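You operate a simulated robot arm through the tools that you are given. There is no shell and no other tool. Be economical: measure what you need, move in short steps, check, and stop when the job is done.

You run a simulated two-armed robot. Do the job below in one go: nothing can be reset, and whatever is moved stays where it is left.

JOB
Take the yellow sling and put it on the sample plate. Pick up the white jar with one hand, pass it to the other hand and put it on the top of the red bench. Open the upper chest drawer. The order is free. Set down upright: white jar.
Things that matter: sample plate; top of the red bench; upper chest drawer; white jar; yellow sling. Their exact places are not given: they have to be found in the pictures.

It is judged by the outcome, as a careful person would: the job done as asked, and still so three seconds after it is handed in. It fails if anything else is knocked over, pushed out of place, dropped, spilled or broken.

ROBOT AND FRAMES
Two 7-joint arms with fingered hands on one trunk, on a base that drives. Base frame: it is fixed to the floor where the robot stands at the start and does not move with it; the origin is under the middle of the robot, x ahead of it, y to its left, z up; the surface under the hand at the start is at about z = 880. Units: mm, degrees, N and s.
The left shoulder is at the start at [40, 146, 1204], the right one opposite. With the tool pointing down near the work surface each hand reaches from about 300 to 720 mm from the robot's upright axis, wherever it stands, measured 20 degrees to its own side. Places, roughly: top of the red bench [700, -300, 900]; upper chest drawer [-6500, 3200, 900]; white jar [500, 1500, 500]. Payload 4 kg a hand.
Tool frame (each hand has its own): the origin (TCP) lies between the finger pads and is the grasp point; the fingertips stand 26 mm ahead of it; z points along the fingers, y is the line along which they close. Largest opening 148 mm; the body of the gripper starts 73 mm behind the TCP. The gripper is a hand of 3 fingers: y runs from the thumb to the fingers, the wrist lies at [0, 0, -224] in the tool frame, and closing takes about 1.5 s.
Orientation is that of the tool frame in the base frame, as a unit quaternion [x, y, z, w]. With the fingers straight down and closing along the base's y, the tool's x points along the base's -x, its y along +y and its z along -z.

CONTROLS
- The arms move only by the tool drive_tool. It takes "left_increments", "right_increments" or both (then of equal length, played together; a hand with none holds still); each is a list of rows, each a list of 6 numbers: the shift along the tool's x, y, z in mm, then the turn, a rotation vector about the tool's x, y, z in degrees. In form: [[tx, ty, tz, ax, ay, az], ...]. A call has 1 to 10 rows; each row shifts and turns the commanded pose from where the row before left it, along the tool's axes as they then stand. "left_jaw" and "right_jaw" are, for a hand that has rows, the finger opening in mm, from 0 to 148, set as the call begins (left out, the last holds). Each row takes 0.2 s and may step no farther than 50 mm and 8.6 degrees from the row before; otherwise, or with a gripper value out of range, the whole call is refused. Where a pose cannot be reached the arm comes as near as it can. A force on the tool above 40 N (or 10 N above the force at the start of the call, whichever is more), or a blocked arm, ends the call early, and 0.2 s more pass. The fingers move at their own pace (about 108 mm/s each) and stop on an object; they squeeze with about 25 N. The grip force told is the motor's: it shows also when the fingers shut on nothing. Time passes only in rows, and 0.2 s behind the last, so rows that do not move let the fingers close. It gives the time, the measured TCP pose, the force on the tool (base axes), the opening and the grip force at its end, in the units of the frame above (readings bear some noise), with the torque about the TCP (base axes, N m) and any sound that the robot's microphone picked up.
- Cameras (640 x 400 px; columns grow to the right, rows downward): "scene" is now at [103.2, 0.4, 1420.4]; the picture's right is [0.01, -1.00, -0.00], its down [-0.70, -0.01, -0.71] and it looks along [0.71, 0.01, -0.70] (base axes); focal length 269 px, centre (320, 200). "left" rides on the left gripper at [-68, -39, -90] in its tool frame; the picture's right is [0.50, -0.87, 0.00], its down [0.66, 0.38, -0.65] and it looks along [0.57, 0.33, 0.76] (tool axes); focal length 222 px, centre (320, 200). "right" rides on the right gripper at [68, -39, -90] in its tool frame; the picture's right is [0.50, 0.87, 0.00], its down [-0.66, 0.38, -0.65] and it looks along [-0.57, 0.33, 0.76] (tool axes); focal length 222 px, centre (320, 200).
- get_image(camera): a new picture of that camera. It takes no simulated time.
- move_column(by): slides the trunk up (or, below 0, down) by that many mm; the arms and the scene camera ride with it, the base frame stays. It gives what a move gives, with no picture.
- base_move(legs): drives the robot by 1 to 6 legs, each [ahead, left, turn to the left] in mm, mm and degrees, along the robot's own axes; the way and the turn of a leg run together, so that a leg with both is an arc; at most 1500 mm and 180 degrees a leg. The arms and the cameras ride along, it lands a little off, and it stops where it bumps. It gives what a move gives.
- set_fingers(finger1, finger2, thumb_bend, hand): sets how far each is bent, from 0 (flat) to 1 (curled in); at 0.3 the hand is open as for a grip, at 0.7 the pads meet at the TCP. One left out holds its place. A second passes; each finger stops where it meets its share of the squeeze, and holds until it gets a number again. A gripper value or a shape takes the hand back. It gives what a move gives, with no picture; readings hold the bend of each and the force on the fingers (four entries, about 0 where the hand has none), thumb and palm.
- set_grasp(shape, hand): the hand has 3 fingers and takes this shape, open, in about a second: jaw (thumb against the fingers, like two jaws); tri (thumb and two fingers); tip (a fingertip pinch); poke (one finger out to press); point (the index stretched); flat (the hand flat); cup (the hand cupped); fist (a fist). The gripper value then closes the fingers along that shape, each until it touches; the sizes above hold for jaw. It gives what a move gives, with no picture.
- aim_head(pan, tilt): turns the head with the scene camera to pan (to the left, within 86 degrees either way) and tilt (down, from -29 to 69), counted from straight ahead of the robot. It gives what a move gives.
- point_at(camera, pixels): for up to 12 pixels [column, row] of the newest picture of that camera ("zoom" is the newest enlarged one), the place [x, y, z] in the base frame of the surface seen there, good to about 3 mm. It takes no simulated time.
- enlarge(camera, box): a new picture of the part [left, top, right, bottom] of that camera's present view, enlarged. It takes no simulated time.
- job_done(): hands the job in; it is judged then, once.

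Go step by step. Measure first, check grasps and placings, and put right what went wrong. The budget is 110 turns and 100 pictures, counting those below and the enlarged ones. Unless the task says otherwise, let go and move clear before handing in.

The tools are called after "Call:" as a command line: name --argument value ..., lists and objects as JSON in quotes. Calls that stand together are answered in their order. drive_tool: Moves the arms, as the interface text tells. Its arguments: {"type":"object","properties":{"left_increments":{"type":"array"},"left_jaw":{"type":"number"},"right_increments":{"type":"array"},"right_jaw":{"type":"number"}},"required":[]} The other tools are called the same way: move_column (by) slides the trunk up or down; set_grasp (shape, hand) gives the hand a shape; set_fingers (finger1, finger2, thumb_bend, hand) moves the fingers one by one; base_move (legs) drives the base; aim_head (pan, tilt) turns the head that bears the scene camera; get_image (camera) takes a picture; point_at (camera, pixels) gives the place of the surface under pixels of a picture; enlarge (camera, box) takes an enlarged picture of a part of a camera's view; job_done () hands the job in.

At the start:

```text
time_s: 0.0
left_tool_pos: [442.7, 89.4, 1137.1]
left_orientation: [0.0, 1.0, 0.001, 0.0]
left_wrist_force: [1.3, 0.3, -0.2]
left_ft_torque: [0.02, 0.01, 0.01]
left_gripper_width: 148.1
left_gripper_force: 0.1
left_shape: jaw
left_bend: [0.3, 0.3, 0.3]
left_finger forces: [0.0, 0.0, 0.0, 0.0, 0.0, 0.0]
right_tool_pos: [351.7, -284.4, 1124.9]
right_orientation: [0.0, 1.0, 0.0, 0.0]
right_wrist_force: [-0.1, 0.9, 0.1]
right_ft_torque: [-0.02, -0.02, -0.02]
right_gripper_width: 147.9
right_gripper_force: 0.1
right_shape: jaw
right_bend: [0.3, 0.3, 0.3]
right_finger forces: [0.0, 0.1, 0.0, 0.1, 0.0, 0.1]
trunk travel left (down, up): [-375.0, 131.0]
robot x, y, heading: [-0.1, -2.8, 0.1]
head pan, tilt: [0.8, 44.6]
```

scene: 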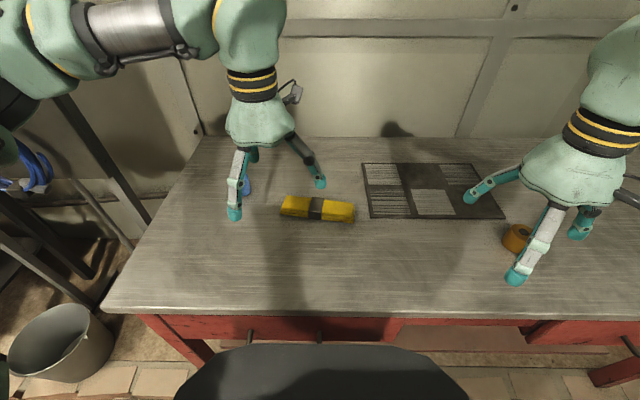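
right: 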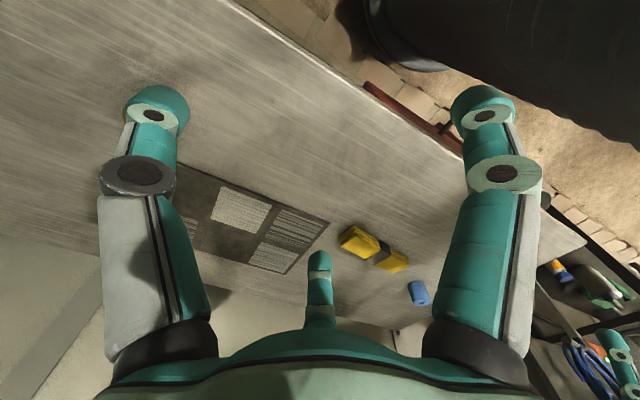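
left: 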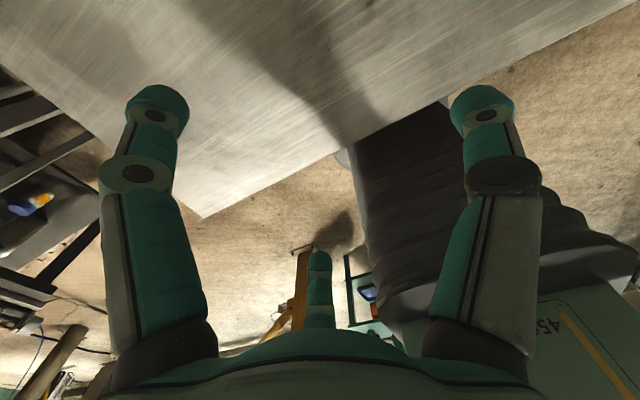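

The yellow sling is at about (317,208) and a dark plate with patches is at (432,190). I'll measure both before moving.

Call:
enlarge --camera "scene" --box '[220, 120, 540, 320]'

Call:
point_at --camera "scene" --pixels '[[285, 206], [317, 208], [350, 212], [317, 200], [315, 220], [365, 165], [474, 165], [503, 217], [371, 218], [433, 202], [515, 237], [245, 187]]'

```text
2.00 times, centred on (380, 220) of scene
```

zoom: 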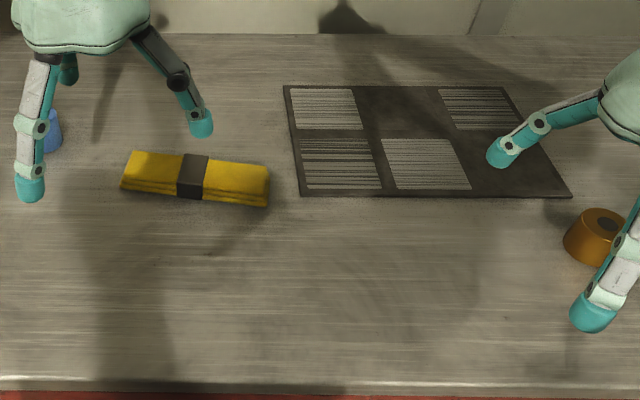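

```text
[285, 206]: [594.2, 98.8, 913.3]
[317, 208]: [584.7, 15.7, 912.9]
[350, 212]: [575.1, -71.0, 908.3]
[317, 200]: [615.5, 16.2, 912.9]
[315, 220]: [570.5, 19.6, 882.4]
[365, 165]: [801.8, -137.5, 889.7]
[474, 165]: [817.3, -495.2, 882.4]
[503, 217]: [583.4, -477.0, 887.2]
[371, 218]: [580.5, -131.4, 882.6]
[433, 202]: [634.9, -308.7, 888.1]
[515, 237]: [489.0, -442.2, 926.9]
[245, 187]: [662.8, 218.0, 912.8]
```

The sling lies along y at about (590,14), roughly 180 x 50 x 30 mm, and the plate spans x 580–810, y -131…-490. I'll look right and left before driving.

Call:
aim_head --pan -70 --tilt 40

Call:
get_image --camera "scene"

Call:
aim_head --pan 75 --tilt 30

Call:
get_image --camera "scene"

```text
time_s: 1.4
left_tool_pos: [442.1, 90.0, 1137.8]
left_orientation: [0.0, 1.0, 0.0, 0.0]
left_wrist_force: [0.0, 0.8, 0.1]
left_ft_torque: [-0.01, 0.04, 0.0]
left_gripper_width: 147.7
left_gripper_force: 0.1
left_shape: jaw
left_bend: [0.3, 0.3, 0.3]
left_finger forces: [0.0, 0.0, 0.0, 0.1, 0.0, 0.0]
right_tool_pos: [351.0, -283.9, 1124.7]
right_orientation: [0.0, 1.0, 0.0, 0.0]
right_wrist_force: [-0.5, 0.5, 0.5]
right_ft_torque: [-0.03, 0.03, -0.02]
right_gripper_width: 148.1
right_gripper_force: 0.0
right_shape: jaw
right_bend: [0.3, 0.3, 0.3]
right_finger forces: [0.1, 0.1, 0.0, 0.0, 0.0, 0.1]
trunk travel left (down, up): [-375.0, 131.0]
robot x, y, heading: [0.8, 4.5, 0.0]
head pan, tilt: [-70.0, 40.0]
```

```text
95 pictures are left
```

scene: 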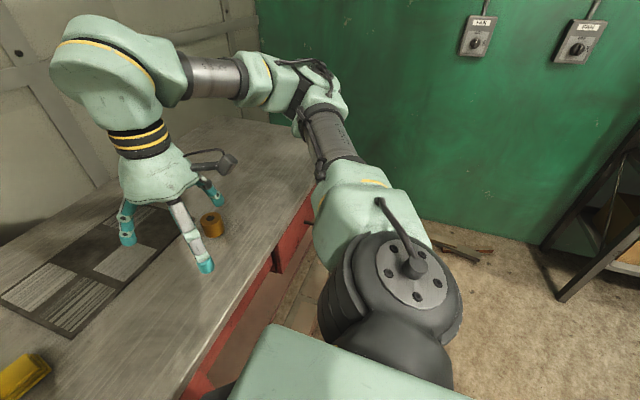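

```text
time_s: 3.7
left_tool_pos: [442.7, 89.5, 1137.9]
left_orientation: [0.0, 1.0, 0.0, 0.0]
left_wrist_force: [-0.3, 0.1, 1.1]
left_ft_torque: [0.03, 0.02, 0.02]
left_gripper_width: 147.9
left_gripper_force: 0.0
left_shape: jaw
left_bend: [0.3, 0.3, 0.3]
left_finger forces: [0.0, 0.0, 0.1, 0.1, 0.1, 0.0]
right_tool_pos: [351.1, -284.4, 1124.9]
right_orientation: [-0.001, 1.0, 0.0, 0.0]
right_wrist_force: [0.5, 0.8, 0.7]
right_ft_torque: [0.01, 0.01, 0.03]
right_gripper_width: 148.0
right_gripper_force: 0.1
right_shape: jaw
right_bend: [0.3, 0.3, 0.3]
right_finger forces: [0.0, 0.1, 0.0, 0.0, 0.0, 0.0]
trunk travel left (down, up): [-375.0, 131.0]
robot x, y, heading: [-1.6, -2.6, 0.0]
head pan, tilt: [75.0, 30.0]
```

```text
94 pictures are left
```

scene: 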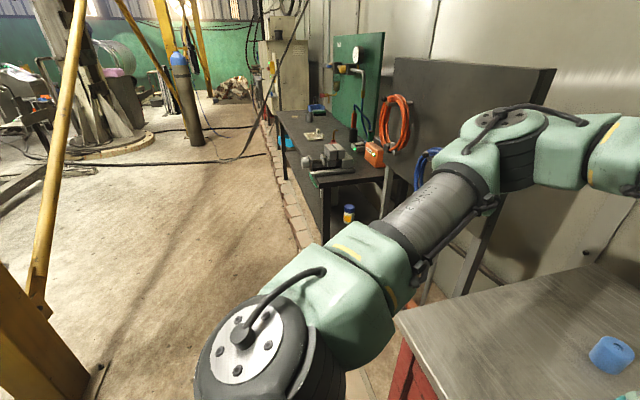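

The right side is free to drive into; the blue can and the post are to the left. I'll turn the left hand so that it closes across the sling.

Call:
drive_tool --left_increments '[[0, 0, 0, 0, 0, -8.36], [0, 0, 0, 0, 0, -8.36], [0, 0, 0, 0, 0, -8.36], [0, 0, 0, 0, 0, -8.36], [0, 0, 0, 0, 0, -8.36], [0, 0, 0, 0, 0, -8.36], [0, 0, 0, 0, 0, -8.36], [0, 0, 0, 0, 0, -8.36], [0, 0, 0, 0, 0, -8.36], [0, 0, 0, 0, 0, -8.36]]'

Call:
aim_head --pan 0 --tilt 44

Call:
get_image --camera "scene"

```text
time_s: 5.9
left_tool_pos: [443.1, 89.1, 1138.0]
left_orientation: [-0.668, 0.744, 0.0, 0.0]
left_wrist_force: [-0.4, 0.8, -0.2]
left_ft_torque: [-0.04, 0.03, 0.01]
left_gripper_width: 148.1
left_gripper_force: 0.0
left_shape: jaw
left_bend: [0.3, 0.3, 0.3]
left_finger forces: [0.1, 0.0, 0.1, 0.0, 0.0, 0.1]
right_tool_pos: [351.2, -283.4, 1125.3]
right_orientation: [0.0, 1.0, 0.0, 0.0]
right_wrist_force: [-0.2, -0.1, 0.1]
right_ft_torque: [-0.02, -0.01, -0.03]
right_gripper_width: 148.0
right_gripper_force: 0.0
right_shape: jaw
right_bend: [0.3, 0.3, 0.3]
right_finger forces: [0.1, 0.0, 0.0, 0.0, 0.1, 0.1]
trunk travel left (down, up): [-375.0, 131.0]
robot x, y, heading: [0.1, 3.5, 0.0]
head pan, tilt: [75.0, 30.0]
```

```text
time_s: 7.4
left_tool_pos: [442.8, 89.5, 1137.6]
left_orientation: [-0.667, 0.745, -0.001, 0.0]
left_wrist_force: [0.8, -0.1, -0.6]
left_ft_torque: [-0.03, -0.02, -0.01]
left_gripper_width: 147.9
left_gripper_force: 0.1
left_shape: jaw
left_bend: [0.3, 0.3, 0.3]
left_finger forces: [0.0, 0.0, 0.0, 0.0, 0.1, 0.0]
right_tool_pos: [350.7, -284.1, 1124.6]
right_orientation: [0.0, 1.0, -0.001, 0.0]
right_wrist_force: [-0.8, 0.2, 0.4]
right_ft_torque: [0.02, 0.02, 0.03]
right_gripper_width: 147.7
right_gripper_force: 0.0
right_shape: jaw
right_bend: [0.3, 0.3, 0.3]
right_finger forces: [0.1, 0.0, 0.0, 0.1, 0.0, 0.0]
trunk travel left (down, up): [-375.0, 131.0]
robot x, y, heading: [-0.7, 0.2, -0.1]
head pan, tilt: [0.0, 44.0]
```

```text
93 pictures are left
```

scene: 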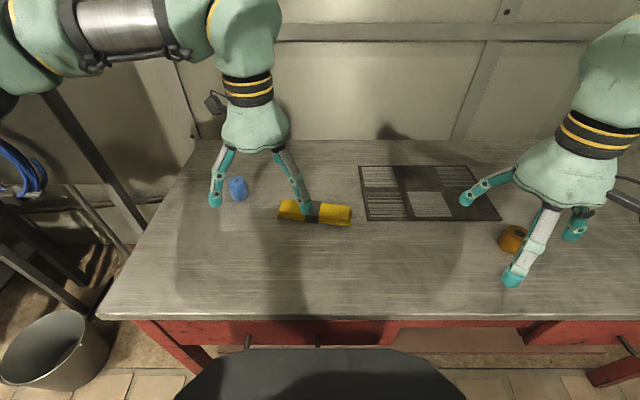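

The two fingers now stand on the near side and the thumb on the far side, as wanted. I'll measure the finger spread and the jaw geometry in the pictures.

Call:
point_at --camera "scene" --pixels '[[216, 200], [306, 210], [285, 208], [345, 213], [344, 206], [237, 182]]'

Call:
get_image --camera "left"

```text
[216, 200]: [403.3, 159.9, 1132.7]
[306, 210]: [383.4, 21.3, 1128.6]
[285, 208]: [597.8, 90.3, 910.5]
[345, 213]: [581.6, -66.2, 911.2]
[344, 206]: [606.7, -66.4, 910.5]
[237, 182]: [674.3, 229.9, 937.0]
```

```text
92 pictures are left
```

left: 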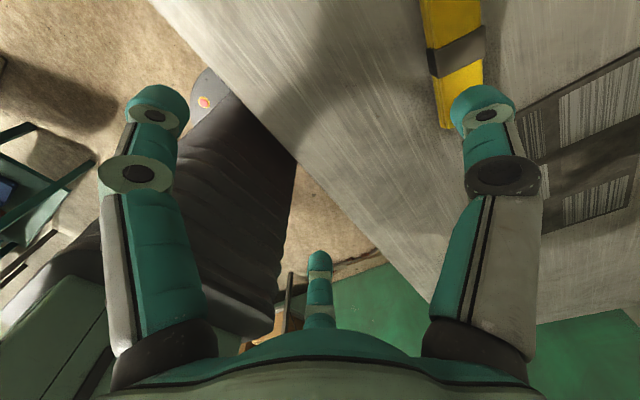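

The fingers appear splayed at 120° (tips at x ±70). I'll test in the air what a 50 mm closure looks like.

Call:
drive_tool --left_increments '[[0, 0, 0, 0, 0, 0], [0, 0, 0, 0, 0, 0], [0, 0, 0, 0, 0, 0], [0, 0, 0, 0, 0, 0], [0, 0, 0, 0, 0, 0], [0, 0, 0, 0, 0, 0], [0, 0, 0, 0, 0, 0]]' --left_jaw 50

Call:
get_image --camera "left"

Call:
enlarge --camera "scene" --box '[180, 100, 380, 260]'

```text
time_s: 9.0
left_tool_pos: [443.3, 89.0, 1136.8]
left_orientation: [-0.666, 0.746, 0.0, 0.0]
left_wrist_force: [-0.6, -0.2, 0.2]
left_ft_torque: [-0.03, 0.01, -0.04]
left_gripper_width: 50.3
left_gripper_force: 0.1
left_shape: jaw
left_bend: [0.77, 0.77, 0.7]
left_finger forces: [0.0, 0.0, 0.0, 0.0, 0.1, 0.0]
right_tool_pos: [350.6, -284.0, 1124.9]
right_orientation: [0.0, 1.0, 0.0, 0.0]
right_wrist_force: [-0.2, -0.2, 1.0]
right_ft_torque: [-0.02, -0.03, 0.02]
right_gripper_width: 147.9
right_gripper_force: 0.0
right_shape: jaw
right_bend: [0.3, 0.3, 0.3]
right_finger forces: [0.1, 0.1, 0.0, 0.0, 0.0, 0.0]
trunk travel left (down, up): [-375.0, 131.0]
robot x, y, heading: [-1.4, 3.0, -0.1]
head pan, tilt: [0.0, 44.0]
```

```text
91 pictures are left
```

left: 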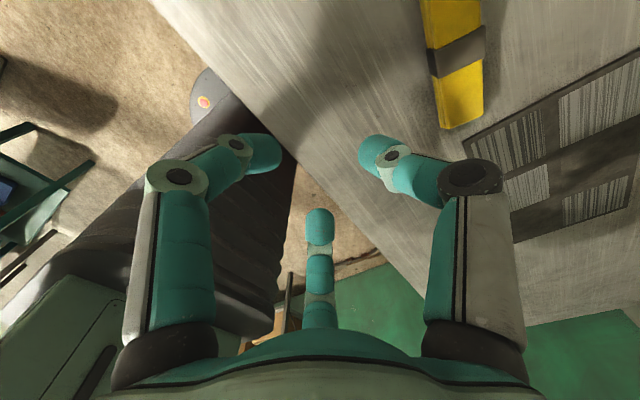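

```text
2.50 times, centred on (280, 180) of scene
```

zoom: 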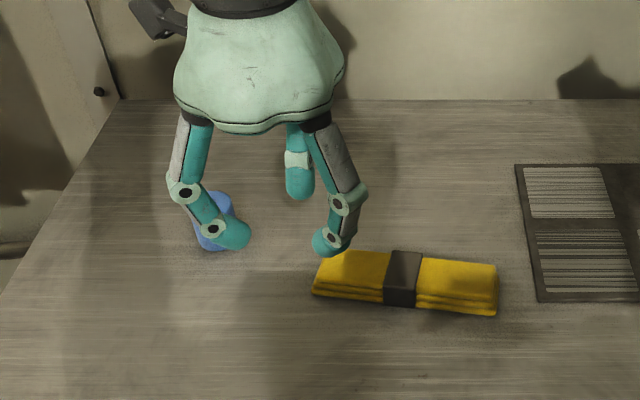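

Fingers close radially and touch separately, which is fine for the sling. I'll move above the sling, reopen, and come down to about z 977.

Call:
drive_tool --left_increments '[[14.3, -37.5, 0, 0, 0, 0], [14.3, -37.5, 0, 0, 0, 0], [14.3, -37.5, 0, 0, 0, 0], [14.3, -37.5, 0, 0, 0, 0], [0, 0, 40, 0, 0, 0], [0, 0, 40, 0, 0, 0], [0, 0, 40, 0, 0, 0], [0, 0, 40, 0, 0, 0], [0, 0, 0, 0, 0, 0]]' --left_jaw 148

Call:
get_image --camera "left"

Call:
get_image --camera "scene"

```text
time_s: 11.0
left_tool_pos: [586.8, 13.5, 976.2]
left_orientation: [-0.668, 0.745, 0.0, 0.0]
left_wrist_force: [0.1, -0.7, -0.9]
left_ft_torque: [0.0, 0.04, 0.02]
left_gripper_width: 148.1
left_gripper_force: 0.0
left_shape: jaw
left_bend: [0.3, 0.3, 0.3]
left_finger forces: [0.0, 0.0, 0.0, 0.0, 0.0, 0.1]
right_tool_pos: [350.5, -284.3, 1125.7]
right_orientation: [0.0, 1.0, 0.001, 0.0]
right_wrist_force: [0.4, -1.4, -0.5]
right_ft_torque: [0.0, 0.0, -0.01]
right_gripper_width: 147.9
right_gripper_force: 0.1
right_shape: jaw
right_bend: [0.3, 0.3, 0.3]
right_finger forces: [0.1, 0.0, 0.0, 0.0, 0.0, 0.0]
trunk travel left (down, up): [-375.0, 131.0]
robot x, y, heading: [-2.9, 0.7, 0.0]
head pan, tilt: [0.0, 44.0]
```

```text
89 pictures are left
```

left: 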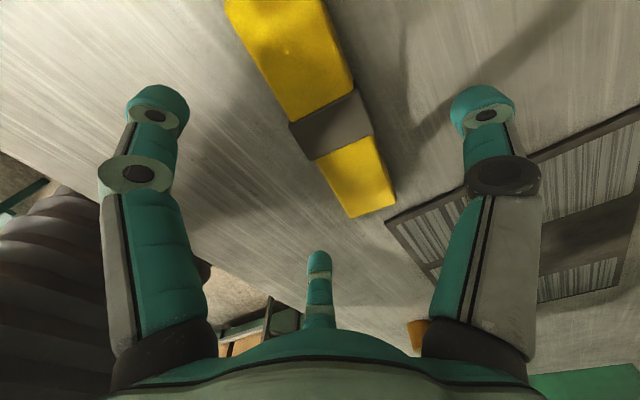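

```text
88 pictures are left
```

scene: 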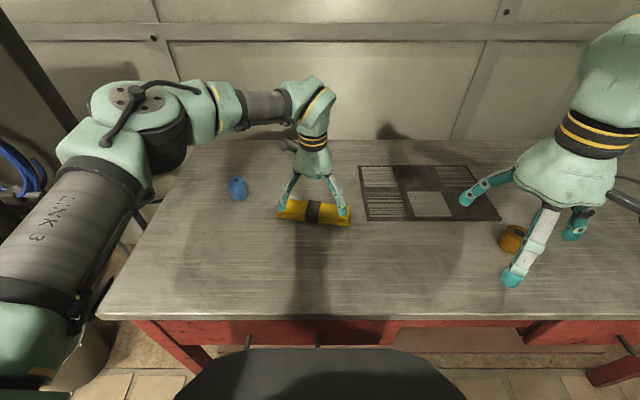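

The hand is over the sling; I'll measure the sling's edges from the left camera to centre exactly.

Call:
point_at --camera "left" --pixels '[[296, 125], [355, 95], [316, 155], [370, 132], [347, 212], [392, 200], [245, 30], [318, 5]]'

```text
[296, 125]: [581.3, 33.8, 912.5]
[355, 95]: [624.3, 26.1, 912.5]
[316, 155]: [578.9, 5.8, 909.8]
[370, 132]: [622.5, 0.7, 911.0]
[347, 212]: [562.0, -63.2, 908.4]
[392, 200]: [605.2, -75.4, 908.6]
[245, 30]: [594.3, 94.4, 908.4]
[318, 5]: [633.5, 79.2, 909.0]
```

The sling's true yaw is about 11°, so I'll turn by 4.8° and descend to z about 914.

Call:
drive_tool --left_increments '[[0, 0, 0, 0, 0, 4.8], [0, 0, 25, 0, 0, 0], [0, 0, 20, 0, 0, 0], [0, 0, 10, 0, 0, 0], [0, 0, 7, 0, 0, 0], [0, 0, 0, 0, 0, 0]]'

Call:
enlarge --camera "scene" --box '[220, 140, 400, 252]'

```text
time_s: 12.4
left_tool_pos: [585.9, 15.2, 915.0]
left_orientation: [-0.635, 0.772, 0.0, 0.0]
left_wrist_force: [-0.8, 0.1, -0.5]
left_ft_torque: [0.0, 0.01, -0.05]
left_gripper_width: 148.0
left_gripper_force: 0.1
left_shape: jaw
left_bend: [0.3, 0.3, 0.3]
left_finger forces: [0.1, 0.0, 0.0, 0.0, 0.1, 0.0]
right_tool_pos: [351.6, -282.8, 1125.3]
right_orientation: [-0.001, 1.0, -0.001, 0.0]
right_wrist_force: [0.8, 0.0, 0.6]
right_ft_torque: [0.03, -0.02, 0.01]
right_gripper_width: 147.6
right_gripper_force: 0.0
right_shape: jaw
right_bend: [0.3, 0.3, 0.3]
right_finger forces: [0.1, 0.0, 0.0, 0.0, 0.0, 0.0]
trunk travel left (down, up): [-375.0, 131.0]
robot x, y, heading: [-0.4, -2.0, -0.0]
head pan, tilt: [0.0, 44.0]
```

```text
3.56 times, centred on (310, 196) of scene
```

zoom: 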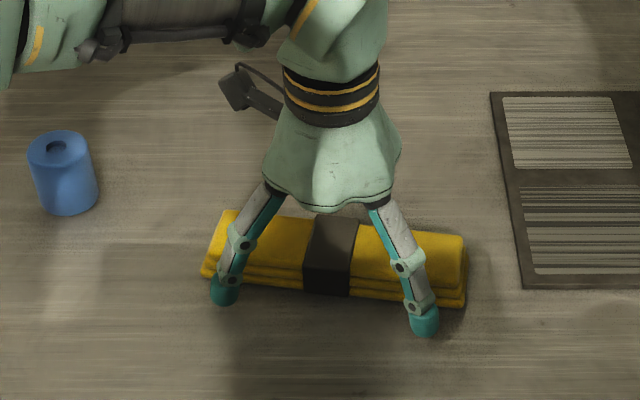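

Two fingers straddle the near side at (225,290) and (423,320), with the thumb behind. Closing.

Call:
drive_tool --left_increments '[[0, 0, 2, 0, 0, 0], [0, 0, 0, 0, 0, 0], [0, 0, 0, 0, 0, 0], [0, 0, 0, 0, 0, 0], [0, 0, 0, 0, 0, 0], [0, 0, 0, 0, 0, 0], [0, 0, 0, 0, 0, 0], [0, 0, 0, 0, 0, 0], [0, 0, 0, 0, 0, 0], [0, 0, 0, 0, 0, 0]]' --left_jaw 10

Call:
enlarge --camera "scene" --box '[220, 140, 400, 252]'

```text
time_s: 14.6
left_tool_pos: [587.0, 15.2, 911.9]
left_orientation: [-0.635, 0.772, -0.001, 0.0]
left_wrist_force: [-0.8, -0.8, 1.0]
left_ft_torque: [-0.02, -0.06, 0.1]
left_gripper_width: 59.1
left_gripper_force: 25.3
left_shape: jaw
left_bend: [0.8, 0.79, 0.7]
left_finger forces: [13.9, 15.5, 0.0, 0.0, 29.3, 0.0]
right_tool_pos: [350.6, -283.7, 1125.4]
right_orientation: [0.0, 1.0, 0.0, 0.0]
right_wrist_force: [0.1, -0.2, -0.2]
right_ft_torque: [0.01, 0.0, -0.01]
right_gripper_width: 147.9
right_gripper_force: 0.0
right_shape: jaw
right_bend: [0.3, 0.3, 0.3]
right_finger forces: [0.1, 0.0, 0.0, 0.0, 0.0, 0.0]
trunk travel left (down, up): [-375.0, 131.0]
robot x, y, heading: [-1.7, 1.1, -0.1]
head pan, tilt: [0.0, 44.0]
```

```text
3.56 times, centred on (310, 196) of scene
```

zoom: 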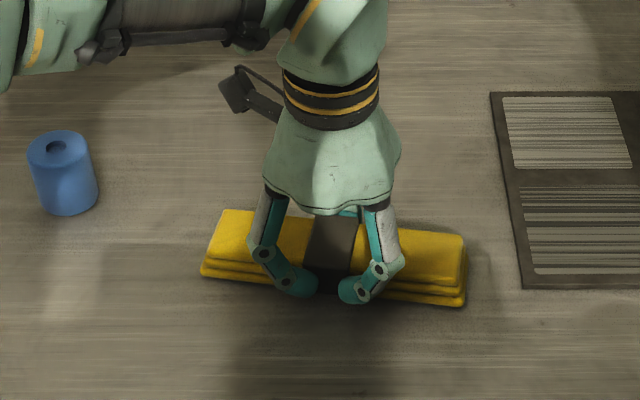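

All three fingers press (14, 15.5, 29 N). I'll lift 100 mm and then drive 200 mm to the right.

Call:
drive_tool --left_increments '[[0, 0, -20, 0, 0, 0], [0, 0, -30, 0, 0, 0], [0, 0, -30, 0, 0, 0], [0, 0, -20, 0, 0, 0], [0, 0, 0, 0, 0, 0]]'

Call:
base_move --legs '[[0, -220, 0]]'

Call:
get_image --camera "scene"

```text
time_s: 15.8
left_tool_pos: [585.8, 15.4, 1012.6]
left_orientation: [-0.635, 0.773, 0.0, 0.0]
left_wrist_force: [0.2, -0.4, -5.0]
left_ft_torque: [-0.01, 0.05, 0.03]
left_gripper_width: 57.6
left_gripper_force: 25.1
left_shape: jaw
left_bend: [0.8, 0.79, 0.7]
left_finger forces: [13.3, 15.7, 0.0, 0.0, 29.2, 0.0]
right_tool_pos: [352.0, -283.1, 1124.5]
right_orientation: [0.0, 1.0, 0.001, -0.002]
right_wrist_force: [0.2, 0.7, 0.3]
right_ft_torque: [0.03, 0.0, 0.0]
right_gripper_width: 147.8
right_gripper_force: 0.0
right_shape: jaw
right_bend: [0.3, 0.3, 0.3]
right_finger forces: [0.1, 0.1, 0.0, 0.0, 0.0, 0.1]
trunk travel left (down, up): [-375.0, 131.0]
robot x, y, heading: [-1.8, -3.4, 0.2]
head pan, tilt: [0.0, 44.0]
```

```text
time_s: 17.5
left_tool_pos: [585.9, -202.5, 1011.4]
left_orientation: [-0.636, 0.772, 0.0, 0.0]
left_wrist_force: [-0.5, 0.2, -4.9]
left_ft_torque: [-0.01, 0.04, -0.01]
left_gripper_width: 57.8
left_gripper_force: 25.0
left_shape: jaw
left_bend: [0.8, 0.79, 0.7]
left_finger forces: [13.3, 15.6, 0.1, 0.0, 29.2, 0.0]
right_tool_pos: [352.2, -501.3, 1126.9]
right_orientation: [-0.001, 1.0, 0.001, -0.001]
right_wrist_force: [0.5, 0.4, -0.7]
right_ft_torque: [-0.06, -0.03, 0.0]
right_gripper_width: 148.1
right_gripper_force: 0.0
right_shape: jaw
right_bend: [0.3, 0.3, 0.3]
right_finger forces: [0.0, 0.1, 0.0, 0.1, 0.0, 0.0]
trunk travel left (down, up): [-375.0, 131.0]
robot x, y, heading: [1.4, -220.3, 0.4]
head pan, tilt: [0.0, 44.0]
```

```text
85 pictures are left
```

scene: 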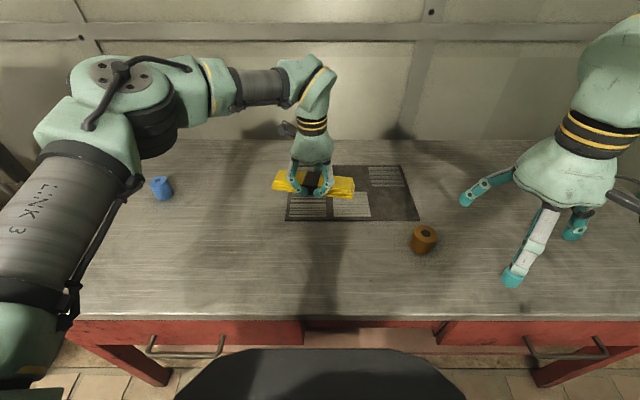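

The sling is held level over the bench. I'll move it over the plate centre and lower it most of the way.

Call:
drive_tool --left_increments '[[28.9, -30.8, 0, 0, 0, 0], [28.9, -30.8, 0, 0, 0, 0], [28.9, -30.8, 0, 0, 0, 0], [0, 0, 30, 0, 0, 0], [0, 0, 25, 0, 0, 0], [0, 0, 20, 0, 0, 0], [0, 0, 0, 0, 0, 0]]'

Call:
enlarge --camera "scene" --box '[220, 120, 460, 270]'

```text
time_s: 19.1
left_tool_pos: [627.3, -272.1, 940.8]
left_orientation: [-0.636, 0.772, 0.0, 0.0]
left_wrist_force: [1.2, 0.1, -5.0]
left_ft_torque: [-0.01, 0.11, 0.01]
left_gripper_width: 57.3
left_gripper_force: 25.2
left_shape: jaw
left_bend: [0.8, 0.79, 0.7]
left_finger forces: [13.6, 16.0, 0.0, 0.1, 29.6, 0.1]
left hand out of reach, approached as far as the arm can: row 2, 3
right_tool_pos: [352.9, -505.2, 1125.3]
right_orientation: [-0.002, 1.0, 0.0, 0.0]
right_wrist_force: [-0.6, -0.2, 0.2]
right_ft_torque: [-0.01, 0.01, -0.02]
right_gripper_width: 147.7
right_gripper_force: 0.0
right_shape: jaw
right_bend: [0.3, 0.3, 0.3]
right_finger forces: [0.1, 0.0, 0.0, 0.0, 0.1, 0.1]
trunk travel left (down, up): [-375.0, 131.0]
robot x, y, heading: [-3.7, -220.7, 0.1]
head pan, tilt: [0.0, 44.0]
```

```text
2.67 times, centred on (340, 195) of scene
```

zoom: 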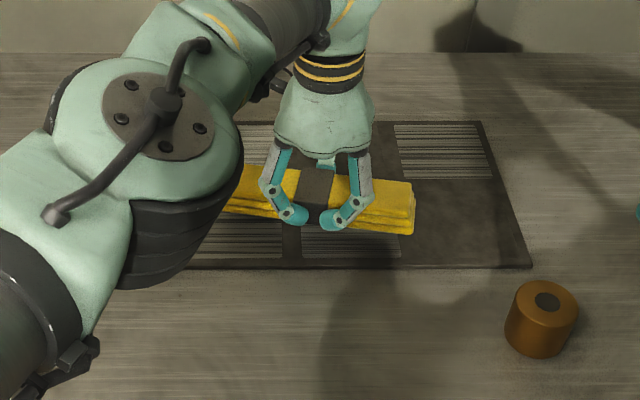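

The arm stopped at its reach limit at (627,-272), but the sling is within the plate. I'll shift the base 40 mm right to centre it and lower it to contact.

Call:
base_move --legs '[[0, -40, 0]]'

Call:
drive_tool --left_increments '[[0, 0, 10, 0, 0, 0], [0, 0, 7, 0, 0, 0], [0, 0, 4, 0, 0, 0], [0, 0, 0, 0, 0, 0]]'

Call:
enlarge --camera "scene" --box '[180, 120, 420, 270]'

```text
time_s: 19.9
left_tool_pos: [628.1, -305.5, 940.5]
left_orientation: [-0.636, 0.771, -0.003, -0.002]
left_wrist_force: [-0.3, 1.1, -5.2]
left_ft_torque: [-0.03, 0.08, 0.01]
left_gripper_width: 57.6
left_gripper_force: 24.8
left_shape: jaw
left_bend: [0.8, 0.79, 0.7]
left_finger forces: [13.6, 15.8, 0.0, 0.0, 29.8, 0.1]
right_tool_pos: [352.7, -536.1, 1126.5]
right_orientation: [-0.002, 1.0, -0.002, 0.0]
right_wrist_force: [0.4, 0.1, -1.4]
right_ft_torque: [-0.01, 0.0, 0.01]
right_gripper_width: 147.8
right_gripper_force: 0.1
right_shape: jaw
right_bend: [0.3, 0.3, 0.3]
right_finger forces: [0.1, 0.0, 0.0, 0.1, 0.1, 0.1]
trunk travel left (down, up): [-375.0, 131.0]
robot x, y, heading: [-1.0, -260.3, 0.1]
head pan, tilt: [0.0, 44.0]
```

```text
time_s: 20.9
left_tool_pos: [626.3, -309.1, 919.8]
left_orientation: [-0.637, 0.771, -0.001, 0.0]
left_wrist_force: [-0.8, -0.2, -3.7]
left_ft_torque: [0.03, -0.01, -0.05]
left_gripper_width: 57.4
left_gripper_force: 24.9
left_shape: jaw
left_bend: [0.8, 0.79, 0.7]
left_finger forces: [14.1, 15.7, 0.1, 0.1, 29.8, 0.1]
right_tool_pos: [352.1, -541.3, 1125.3]
right_orientation: [-0.002, 1.0, 0.0, 0.0]
right_wrist_force: [0.9, -0.2, 0.1]
right_ft_torque: [-0.01, -0.02, 0.02]
right_gripper_width: 148.0
right_gripper_force: 0.1
right_shape: jaw
right_bend: [0.3, 0.3, 0.3]
right_finger forces: [0.0, 0.0, 0.0, 0.1, 0.1, 0.1]
trunk travel left (down, up): [-375.0, 131.0]
robot x, y, heading: [-0.5, -257.8, 0.2]
head pan, tilt: [0.0, 44.0]
```

```text
2.67 times, centred on (300, 195) of scene
```

zoom: 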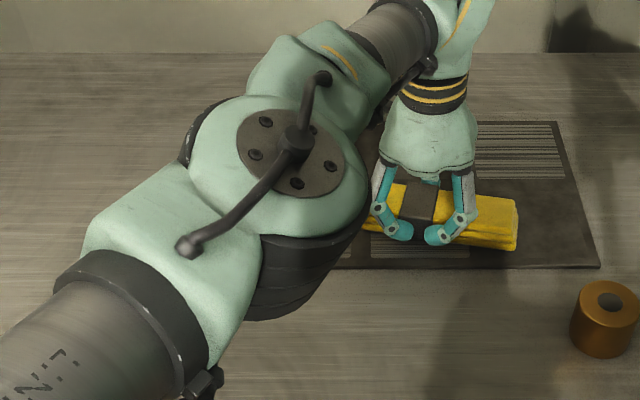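

The held weight has begun to fall from 5.0 to 3.7 N, so the sling is just touching. I'll lower 1.5 mm, open, and rise.

Call:
drive_tool --left_increments '[[0, 0, 1.5, 0, 0, 0], [0, 0, 0, 0, 0, 0]]'

Call:
drive_tool --left_increments '[[0, 0, 0, 0, 0, 0], [0, 0, 0, 0, 0, 0], [0, 0, 0, 0, 0, 0], [0, 0, 0, 0, 0, 0], [0, 0, 0, 0, 0, 0], [0, 0, -15, 0, 0, 0], [0, 0, -40, 0, 0, 0], [0, 0, -45, 0, 0, 0], [0, 0, -45, 0, 0, 0], [0, 0, -45, 0, 0, 0]]' --left_jaw 148

Call:
get_image --camera "left"

Call:
get_image --camera "scene"

```text
time_s: 21.6
left_tool_pos: [626.6, -309.5, 919.8]
left_orientation: [-0.636, 0.771, -0.001, 0.0]
left_wrist_force: [-0.1, 0.3, -1.2]
left_ft_torque: [0.05, -0.07, -0.01]
left_gripper_width: 57.4
left_gripper_force: 25.3
left_shape: jaw
left_bend: [0.8, 0.79, 0.7]
left_finger forces: [14.1, 15.8, 0.0, 0.1, 29.6, 0.0]
right_tool_pos: [352.6, -542.2, 1124.7]
right_orientation: [-0.002, 1.0, 0.0, 0.0]
right_wrist_force: [0.1, 0.6, 0.9]
right_ft_torque: [0.01, -0.03, -0.01]
right_gripper_width: 148.0
right_gripper_force: 0.1
right_shape: jaw
right_bend: [0.3, 0.3, 0.3]
right_finger forces: [0.0, 0.1, 0.0, 0.1, 0.0, 0.1]
trunk travel left (down, up): [-375.0, 131.0]
robot x, y, heading: [0.9, -260.8, 0.2]
head pan, tilt: [0.0, 44.0]
```

```text
time_s: 23.8
left_tool_pos: [618.6, -309.0, 1090.8]
left_orientation: [-0.637, 0.771, -0.001, 0.0]
left_wrist_force: [-0.1, 0.2, -0.7]
left_ft_torque: [0.01, 0.01, 0.02]
left_gripper_width: 148.0
left_gripper_force: 0.1
left_shape: jaw
left_bend: [0.3, 0.3, 0.3]
left_finger forces: [0.0, 0.0, 0.0, 0.0, 0.0, 0.0]
left hand out of reach, approached as far as the arm can: row 9, 10
right_tool_pos: [351.8, -540.8, 1125.4]
right_orientation: [-0.002, 1.0, 0.0, -0.001]
right_wrist_force: [-0.6, -0.2, -0.3]
right_ft_torque: [-0.02, -0.01, -0.02]
right_gripper_width: 147.9
right_gripper_force: 0.0
right_shape: jaw
right_bend: [0.3, 0.3, 0.3]
right_finger forces: [0.0, 0.0, 0.0, 0.0, 0.1, 0.0]
trunk travel left (down, up): [-375.0, 131.0]
robot x, y, heading: [-3.4, -257.1, 0.3]
head pan, tilt: [0.0, 44.0]
```

```text
82 pictures are left
```

left: 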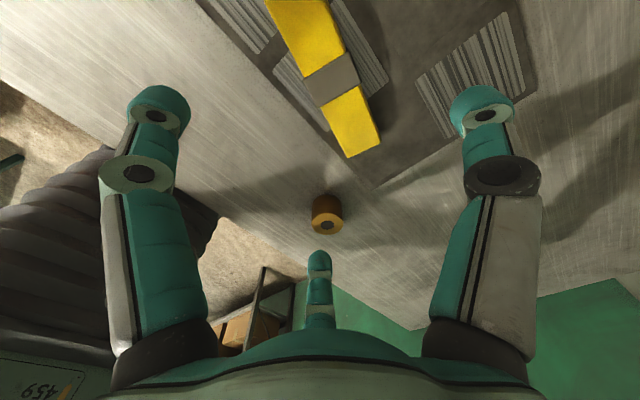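

```text
81 pictures are left
```

scene: 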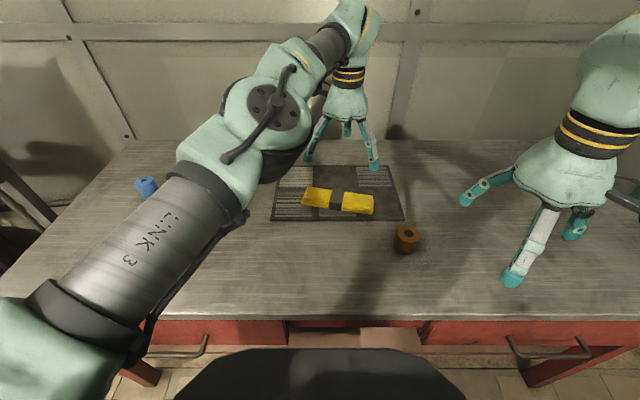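

The sling rests on the plate with the hand clear of it. I'll retract the left arm, then look toward the jar.

Call:
drive_tool --left_increments '[[-20.6, 39.8, -8, 0, 0, 0], [-20.6, 39.8, -8, 0, 0, 0], [-20.6, 39.8, -8, 0, 0, 0], [-20.6, 39.8, -8, 0, 0, 0], [-20.6, 39.8, -8, 0, 0, 0], [0, 0, 0, 0, 0, 0]]'

Call:
aim_head --pan 65 --tilt 25

Call:
get_image --camera "scene"

Call:
enlarge --camera "scene" --box '[200, 60, 520, 260]'

```text
time_s: 25.1
left_tool_pos: [611.9, -303.7, 1119.0]
left_orientation: [-0.636, 0.771, 0.0, 0.0]
left_wrist_force: [0.2, -0.5, 0.0]
left_ft_torque: [-0.01, -0.03, 0.02]
left_gripper_width: 147.8
left_gripper_force: 0.1
left_shape: jaw
left_bend: [0.3, 0.3, 0.3]
left_finger forces: [0.0, 0.1, 0.1, 0.1, 0.0, 0.0]
left hand out of reach, approached as far as the arm can: row 1, 2, 3, 4, 5
right_tool_pos: [351.4, -542.3, 1125.7]
right_orientation: [-0.001, 1.0, 0.0, 0.001]
right_wrist_force: [0.1, 0.0, -0.5]
right_ft_torque: [0.02, -0.02, 0.0]
right_gripper_width: 148.1
right_gripper_force: 0.1
right_shape: jaw
right_bend: [0.3, 0.3, 0.3]
right_finger forces: [0.0, 0.1, 0.0, 0.0, 0.1, 0.0]
trunk travel left (down, up): [-375.0, 131.0]
robot x, y, heading: [-3.6, -255.8, 0.2]
head pan, tilt: [0.0, 44.0]
```

```text
time_s: 26.5
left_tool_pos: [612.6, -304.9, 1118.5]
left_orientation: [-0.636, 0.772, 0.001, 0.0]
left_wrist_force: [0.0, -0.6, 0.5]
left_ft_torque: [0.02, -0.02, -0.01]
left_gripper_width: 147.8
left_gripper_force: 0.0
left_shape: jaw
left_bend: [0.3, 0.3, 0.3]
left_finger forces: [0.0, 0.1, 0.0, 0.0, 0.0, 0.0]
right_tool_pos: [351.4, -541.6, 1125.1]
right_orientation: [-0.003, 1.0, 0.001, 0.001]
right_wrist_force: [-0.5, 0.4, 0.7]
right_ft_torque: [-0.02, 0.0, -0.01]
right_gripper_width: 147.6
right_gripper_force: 0.0
right_shape: jaw
right_bend: [0.3, 0.3, 0.3]
right_finger forces: [0.0, 0.0, 0.0, 0.1, 0.0, 0.0]
trunk travel left (down, up): [-375.0, 131.0]
robot x, y, heading: [-1.6, -261.1, 0.1]
head pan, tilt: [65.0, 25.0]
```

```text
80 pictures are left
```

scene: 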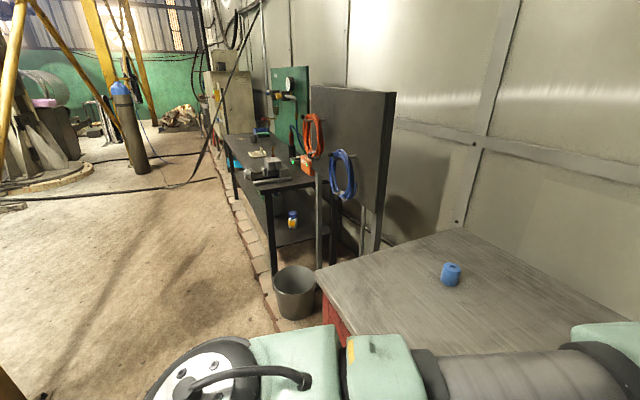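

```text
2.00 times, centred on (360, 160) of scene
```

zoom: 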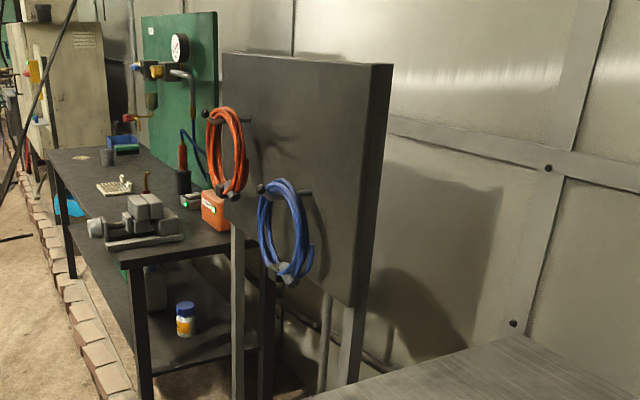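

The jar is white with a blue lid at zoom (185,320), on the lower shelf of the dark table. The arm barely retracted, so I'll pull it back with pure moves and check.

Call:
drive_tool --left_increments '[[0, 20, 10, 0, 0, 0], [0, 20, 10, 0, 0, 0], [0, 20, 0, 0, 0, 0], [0, 20, 0, 0, 0, 0]]'

Call:
point_at --camera "zoom" --pixels '[[185, 305], [185, 335], [176, 318], [194, 318], [150, 370], [250, 345], [130, 265], [240, 235], [155, 300], [210, 275], [95, 350], [285, 240]]'

```text
time_s: 27.5
left_tool_pos: [611.0, -304.5, 1120.3]
left_orientation: [-0.637, 0.771, 0.001, 0.001]
left_wrist_force: [-0.3, 0.8, -0.5]
left_ft_torque: [0.03, 0.01, 0.01]
left_gripper_width: 147.7
left_gripper_force: 0.0
left_shape: jaw
left_bend: [0.3, 0.3, 0.3]
left_finger forces: [0.0, 0.0, 0.0, 0.0, 0.0, 0.1]
left hand out of reach, approached as far as the arm can: row 1, 2, 3, 4
right_tool_pos: [353.1, -542.7, 1126.1]
right_orientation: [-0.001, 1.0, 0.001, 0.0]
right_wrist_force: [0.4, 0.0, 0.2]
right_ft_torque: [-0.04, -0.02, -0.02]
right_gripper_width: 148.0
right_gripper_force: 0.1
right_shape: jaw
right_bend: [0.3, 0.3, 0.3]
right_finger forces: [0.0, 0.0, 0.1, 0.0, 0.1, 0.1]
trunk travel left (down, up): [-375.0, 131.0]
robot x, y, heading: [-0.3, -261.5, 0.3]
head pan, tilt: [65.0, 25.0]
```

```text
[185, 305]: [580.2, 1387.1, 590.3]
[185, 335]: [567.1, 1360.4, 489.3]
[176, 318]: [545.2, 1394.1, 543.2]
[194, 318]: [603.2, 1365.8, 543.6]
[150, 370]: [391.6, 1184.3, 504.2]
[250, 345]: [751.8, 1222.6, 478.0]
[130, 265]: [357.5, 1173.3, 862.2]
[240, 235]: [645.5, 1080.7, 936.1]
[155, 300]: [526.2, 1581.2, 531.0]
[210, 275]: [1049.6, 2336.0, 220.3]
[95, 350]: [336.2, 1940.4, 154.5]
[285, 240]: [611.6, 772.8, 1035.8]
```

The arm seems held at a joint limit. I'll unwind the wrist turn and see if it frees.

Call:
drive_tool --left_increments '[[0, 0, 0, 0, 0, 8], [0, 0, 0, 0, 0, 8], [0, 0, 0, 0, 0, 8], [0, 0, 0, 0, 0, 8], [0, 0, 0, 0, 0, 8]]'

Call:
aim_head --pan 10 --tilt 30

Call:
get_image --camera "scene"

```text
time_s: 28.7
left_tool_pos: [611.9, -305.2, 1119.8]
left_orientation: [-0.333, 0.943, 0.0, 0.0]
left_wrist_force: [-0.2, -0.1, 0.1]
left_ft_torque: [0.02, 0.01, 0.02]
left_gripper_width: 148.1
left_gripper_force: 0.1
left_shape: jaw
left_bend: [0.3, 0.3, 0.3]
left_finger forces: [0.1, 0.0, 0.0, 0.0, 0.0, 0.0]
right_tool_pos: [351.8, -542.0, 1125.6]
right_orientation: [-0.001, 1.0, 0.001, 0.0]
right_wrist_force: [-0.4, -0.1, -0.4]
right_ft_torque: [0.0, 0.01, 0.0]
right_gripper_width: 147.8
right_gripper_force: 0.1
right_shape: jaw
right_bend: [0.3, 0.3, 0.3]
right_finger forces: [0.0, 0.0, 0.0, 0.1, 0.1, 0.0]
trunk travel left (down, up): [-375.0, 131.0]
robot x, y, heading: [1.3, -260.7, 0.1]
head pan, tilt: [65.0, 25.0]
```

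```text
time_s: 29.9
left_tool_pos: [612.5, -304.5, 1119.5]
left_orientation: [-0.336, 0.942, -0.001, -0.001]
left_wrist_force: [-0.2, -0.8, -0.3]
left_ft_torque: [0.03, 0.0, -0.01]
left_gripper_width: 147.8
left_gripper_force: 0.1
left_shape: jaw
left_bend: [0.3, 0.3, 0.3]
left_finger forces: [0.0, 0.1, 0.0, 0.1, 0.0, 0.0]
right_tool_pos: [351.8, -541.4, 1124.8]
right_orientation: [-0.001, 1.0, 0.0, 0.0]
right_wrist_force: [-0.1, -0.1, 0.2]
right_ft_torque: [0.0, 0.02, -0.05]
right_gripper_width: 148.0
right_gripper_force: 0.0
right_shape: jaw
right_bend: [0.3, 0.3, 0.3]
right_finger forces: [0.0, 0.1, 0.0, 0.1, 0.0, 0.0]
trunk travel left (down, up): [-375.0, 131.0]
robot x, y, heading: [1.5, -255.8, 0.1]
head pan, tilt: [10.0, 30.0]
```

```text
78 pictures are left
```

scene: 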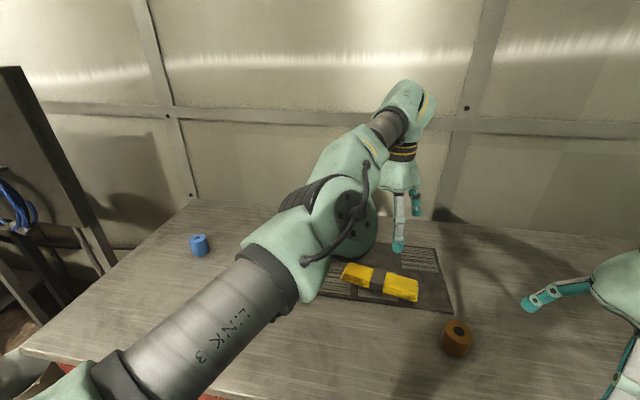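

The wrist turn is reachable again. I'll try pulling back now with the new orientation.

Call:
drive_tool --left_increments '[[10, 34, 0, 0, 0, 0], [10, 34, 0, 0, 0, 0], [10, 34, 0, 0, 0, 0]]'

```text
time_s: 30.8
left_tool_pos: [611.4, -305.8, 1120.3]
left_orientation: [-0.334, 0.942, 0.0, 0.001]
left_wrist_force: [0.4, 0.0, 0.1]
left_ft_torque: [0.02, -0.03, 0.0]
left_gripper_width: 148.1
left_gripper_force: 0.0
left_shape: jaw
left_bend: [0.3, 0.3, 0.3]
left_finger forces: [0.1, 0.0, 0.0, 0.1, 0.0, 0.0]
left hand out of reach, approached as far as the arm can: row 1, 2, 3
right_tool_pos: [353.1, -542.5, 1125.6]
right_orientation: [-0.001, 1.0, 0.0, 0.0]
right_wrist_force: [-1.1, -0.5, 0.0]
right_ft_torque: [-0.01, -0.02, 0.02]
right_gripper_width: 148.2
right_gripper_force: 0.1
right_shape: jaw
right_bend: [0.3, 0.3, 0.3]
right_finger forces: [0.0, 0.1, 0.0, 0.1, 0.0, 0.1]
trunk travel left (down, up): [-375.0, 131.0]
robot x, y, heading: [-1.3, -258.7, 0.0]
head pan, tilt: [10.0, 30.0]
```

Pulling back fails from here, so I'll retrace by lowering (the way it came), well above the sling.

Call:
drive_tool --left_increments '[[0, 0, 20, 0, 0, 0], [0, 0, 30, 0, 0, 0], [0, 0, 30, 0, 0, 0]]'

```text
time_s: 31.6
left_tool_pos: [623.1, -307.5, 1040.2]
left_orientation: [-0.336, 0.942, 0.001, -0.001]
left_wrist_force: [-0.7, 0.3, -0.2]
left_ft_torque: [-0.01, 0.02, 0.0]
left_gripper_width: 147.8
left_gripper_force: 0.1
left_shape: jaw
left_bend: [0.3, 0.3, 0.3]
left_finger forces: [0.0, 0.0, 0.1, 0.0, 0.1, 0.0]
left hand out of reach, approached as far as the arm can: row 1, 2, 3
right_tool_pos: [352.8, -541.1, 1124.7]
right_orientation: [-0.002, 1.0, 0.0, -0.001]
right_wrist_force: [-0.2, -1.1, -0.4]
right_ft_torque: [0.04, 0.03, 0.0]
right_gripper_width: 148.0
right_gripper_force: 0.0
right_shape: jaw
right_bend: [0.3, 0.3, 0.3]
right_finger forces: [0.1, 0.0, 0.1, 0.1, 0.1, 0.0]
trunk travel left (down, up): [-375.0, 131.0]
robot x, y, heading: [-0.3, -258.1, 0.2]
head pan, tilt: [10.0, 30.0]
```

It moves with height. I'll lower a little more (tips stay ~35 mm above the sling) and pull back there.

Call:
drive_tool --left_increments '[[0, 0, 25, 0, 0, 0], [0, 0, 25, 0, 0, 0], [10, 34, 0, 0, 0, 0], [10, 34, 0, 0, 0, 0]]'

```text
time_s: 32.5
left_tool_pos: [626.5, -307.6, 991.3]
left_orientation: [-0.334, 0.943, 0.0, 0.0]
left_wrist_force: [-0.5, -0.7, -0.2]
left_ft_torque: [-0.02, -0.01, 0.02]
left_gripper_width: 148.2
left_gripper_force: 0.0
left_shape: jaw
left_bend: [0.3, 0.3, 0.3]
left_finger forces: [0.0, 0.0, 0.1, 0.0, 0.0, 0.0]
left hand out of reach, approached as far as the arm can: row 2, 3, 4
right_tool_pos: [352.5, -541.4, 1125.7]
right_orientation: [-0.002, 1.0, -0.001, 0.0]
right_wrist_force: [-0.2, 0.5, 0.5]
right_ft_torque: [0.02, 0.0, 0.01]
right_gripper_width: 147.6
right_gripper_force: 0.2
right_shape: jaw
right_bend: [0.3, 0.3, 0.3]
right_finger forces: [0.1, 0.1, 0.0, 0.0, 0.0, 0.0]
trunk travel left (down, up): [-375.0, 131.0]
robot x, y, heading: [-3.8, -258.4, 0.1]
head pan, tilt: [10.0, 30.0]
```

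The arm is fully straight (shoulder–wrist ≈ 620 mm), a singular pose. A sideways move that flexes the elbow (to -y and inward) should free it.

Call:
drive_tool --left_increments '[[40.8, -18.3, 0, 0, 0, 0], [40.8, -18.3, 0, 0, 0, 0], [21, -2, 0, 0, 0, 0], [10, 34, 0, 0, 0, 0]]'

```text
time_s: 33.5
left_tool_pos: [543.1, -380.8, 991.6]
left_orientation: [-0.335, 0.942, -0.001, 0.001]
left_wrist_force: [-0.1, 0.4, 0.0]
left_ft_torque: [-0.02, -0.01, 0.03]
left_gripper_width: 147.9
left_gripper_force: 0.0
left_shape: jaw
left_bend: [0.3, 0.3, 0.3]
left_finger forces: [0.0, 0.1, 0.0, 0.1, 0.1, 0.0]
right_tool_pos: [353.8, -538.3, 1125.5]
right_orientation: [-0.003, 1.0, 0.0, 0.0]
right_wrist_force: [0.5, 0.0, 0.7]
right_ft_torque: [-0.05, 0.0, -0.04]
right_gripper_width: 147.9
right_gripper_force: 0.0
right_shape: jaw
right_bend: [0.3, 0.3, 0.3]
right_finger forces: [0.0, 0.0, 0.0, 0.0, 0.0, 0.0]
trunk travel left (down, up): [-375.0, 131.0]
robot x, y, heading: [3.2, -256.4, 0.3]
head pan, tilt: [10.0, 30.0]
```

Freed. I'll raise the hand, bring it back in front of the robot, and then unwind the wrist.

Call:
drive_tool --left_increments '[[0, 0, -40, 0, 0, 0], [0, 0, -40, 0, 0, 0], [-9, 38, -30, 0, 0, 0], [-9, 38, 0, 0, 0, 0], [-9, 38, 0, 0, 0, 0], [-9, 38, 0, 0, 0, 0], [-9, 38, 0, 0, 0, 0], [-9, 38, 0, 0, 0, 0]]'

Call:
drive_tool --left_increments '[[0, 0, 0, 0, 0, 8], [0, 0, 0, 0, 0, 8], [0, 0, 0, 0, 0, 8], [0, 0, 0, 0, 0, 8], [0, 0, 0, 0, 0, 7]]'

Call:
get_image --camera "scene"

```text
time_s: 35.4
left_tool_pos: [439.2, -170.5, 1098.4]
left_orientation: [-0.334, 0.943, -0.001, 0.001]
left_wrist_force: [0.1, 0.1, 0.0]
left_ft_torque: [-0.02, -0.02, 0.02]
left_gripper_width: 148.2
left_gripper_force: 0.2
left_shape: jaw
left_bend: [0.3, 0.3, 0.3]
left_finger forces: [0.0, 0.1, 0.1, 0.0, 0.0, 0.0]
right_tool_pos: [350.8, -541.4, 1126.0]
right_orientation: [-0.001, 1.0, 0.0, 0.0]
right_wrist_force: [-1.3, -0.7, 0.1]
right_ft_torque: [0.0, -0.02, 0.02]
right_gripper_width: 147.9
right_gripper_force: 0.1
right_shape: jaw
right_bend: [0.3, 0.3, 0.3]
right_finger forces: [0.0, 0.0, 0.0, 0.0, 0.0, 0.1]
trunk travel left (down, up): [-375.0, 131.0]
robot x, y, heading: [2.2, -258.3, 0.4]
head pan, tilt: [10.0, 30.0]
```

```text
time_s: 36.5
left_tool_pos: [439.3, -172.3, 1101.6]
left_orientation: [0.0, 1.0, -0.001, 0.001]
left_wrist_force: [-0.5, -0.7, -0.8]
left_ft_torque: [0.03, -0.01, -0.04]
left_gripper_width: 147.8
left_gripper_force: 0.0
left_shape: jaw
left_bend: [0.3, 0.3, 0.3]
left_finger forces: [0.1, 0.1, 0.1, 0.0, 0.0, 0.1]
right_tool_pos: [351.6, -541.3, 1125.0]
right_orientation: [-0.002, 1.0, 0.0, 0.001]
right_wrist_force: [-0.5, -0.3, 0.5]
right_ft_torque: [0.03, -0.03, 0.01]
right_gripper_width: 147.7
right_gripper_force: 0.0
right_shape: jaw
right_bend: [0.3, 0.3, 0.3]
right_finger forces: [0.0, 0.0, 0.0, 0.0, 0.1, 0.0]
trunk travel left (down, up): [-375.0, 131.0]
robot x, y, heading: [0.4, -258.2, 0.2]
head pan, tilt: [10.0, 30.0]
```

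```text
77 pictures are left
```

scene: 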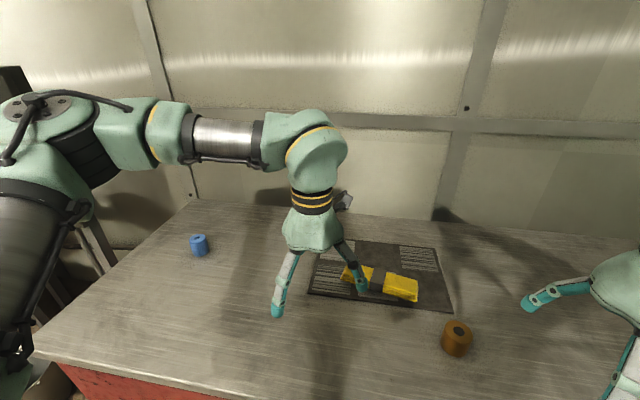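

Both hands are clear and the sling sits on the plate. Next I'll check the way toward the jar: bucket, table, and the gantry post.

Call:
aim_head --pan 80 --tilt 38

Call:
get_image --camera "scene"

Call:
point_at --camera "scene" --pixels '[[320, 200], [100, 200], [20, 300], [100, 350], [200, 350], [440, 220], [330, 300], [60, 100], [280, 120], [340, 240], [440, 160], [20, 390]]'

```text
time_s: 38.0
left_tool_pos: [439.5, -173.6, 1099.8]
left_orientation: [-0.002, 1.0, 0.0, 0.0]
left_wrist_force: [-0.6, -1.1, -1.1]
left_ft_torque: [0.0, 0.02, -0.02]
left_gripper_width: 147.8
left_gripper_force: 0.0
left_shape: jaw
left_bend: [0.3, 0.3, 0.3]
left_finger forces: [0.0, 0.1, 0.0, 0.0, 0.1, 0.1]
right_tool_pos: [351.0, -541.5, 1124.8]
right_orientation: [-0.001, 1.0, 0.0, 0.001]
right_wrist_force: [-0.4, -0.7, -0.8]
right_ft_torque: [0.01, 0.0, 0.0]
right_gripper_width: 147.8
right_gripper_force: 0.1
right_shape: jaw
right_bend: [0.3, 0.3, 0.3]
right_finger forces: [0.0, 0.0, 0.1, 0.0, 0.0, 0.0]
trunk travel left (down, up): [-375.0, 131.0]
robot x, y, heading: [4.8, -257.3, 0.3]
head pan, tilt: [80.0, 38.0]
```

```text
76 pictures are left
```

scene: 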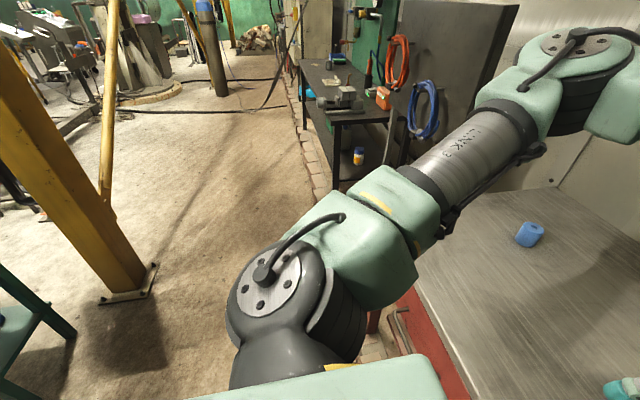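

```text
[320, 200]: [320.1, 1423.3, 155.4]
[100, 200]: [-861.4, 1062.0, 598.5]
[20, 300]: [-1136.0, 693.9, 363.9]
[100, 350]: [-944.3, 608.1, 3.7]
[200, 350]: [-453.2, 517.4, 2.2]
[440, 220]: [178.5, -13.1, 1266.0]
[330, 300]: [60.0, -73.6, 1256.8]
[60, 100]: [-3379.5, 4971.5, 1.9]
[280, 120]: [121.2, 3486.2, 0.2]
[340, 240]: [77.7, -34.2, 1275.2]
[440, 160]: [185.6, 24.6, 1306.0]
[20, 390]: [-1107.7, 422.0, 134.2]
```

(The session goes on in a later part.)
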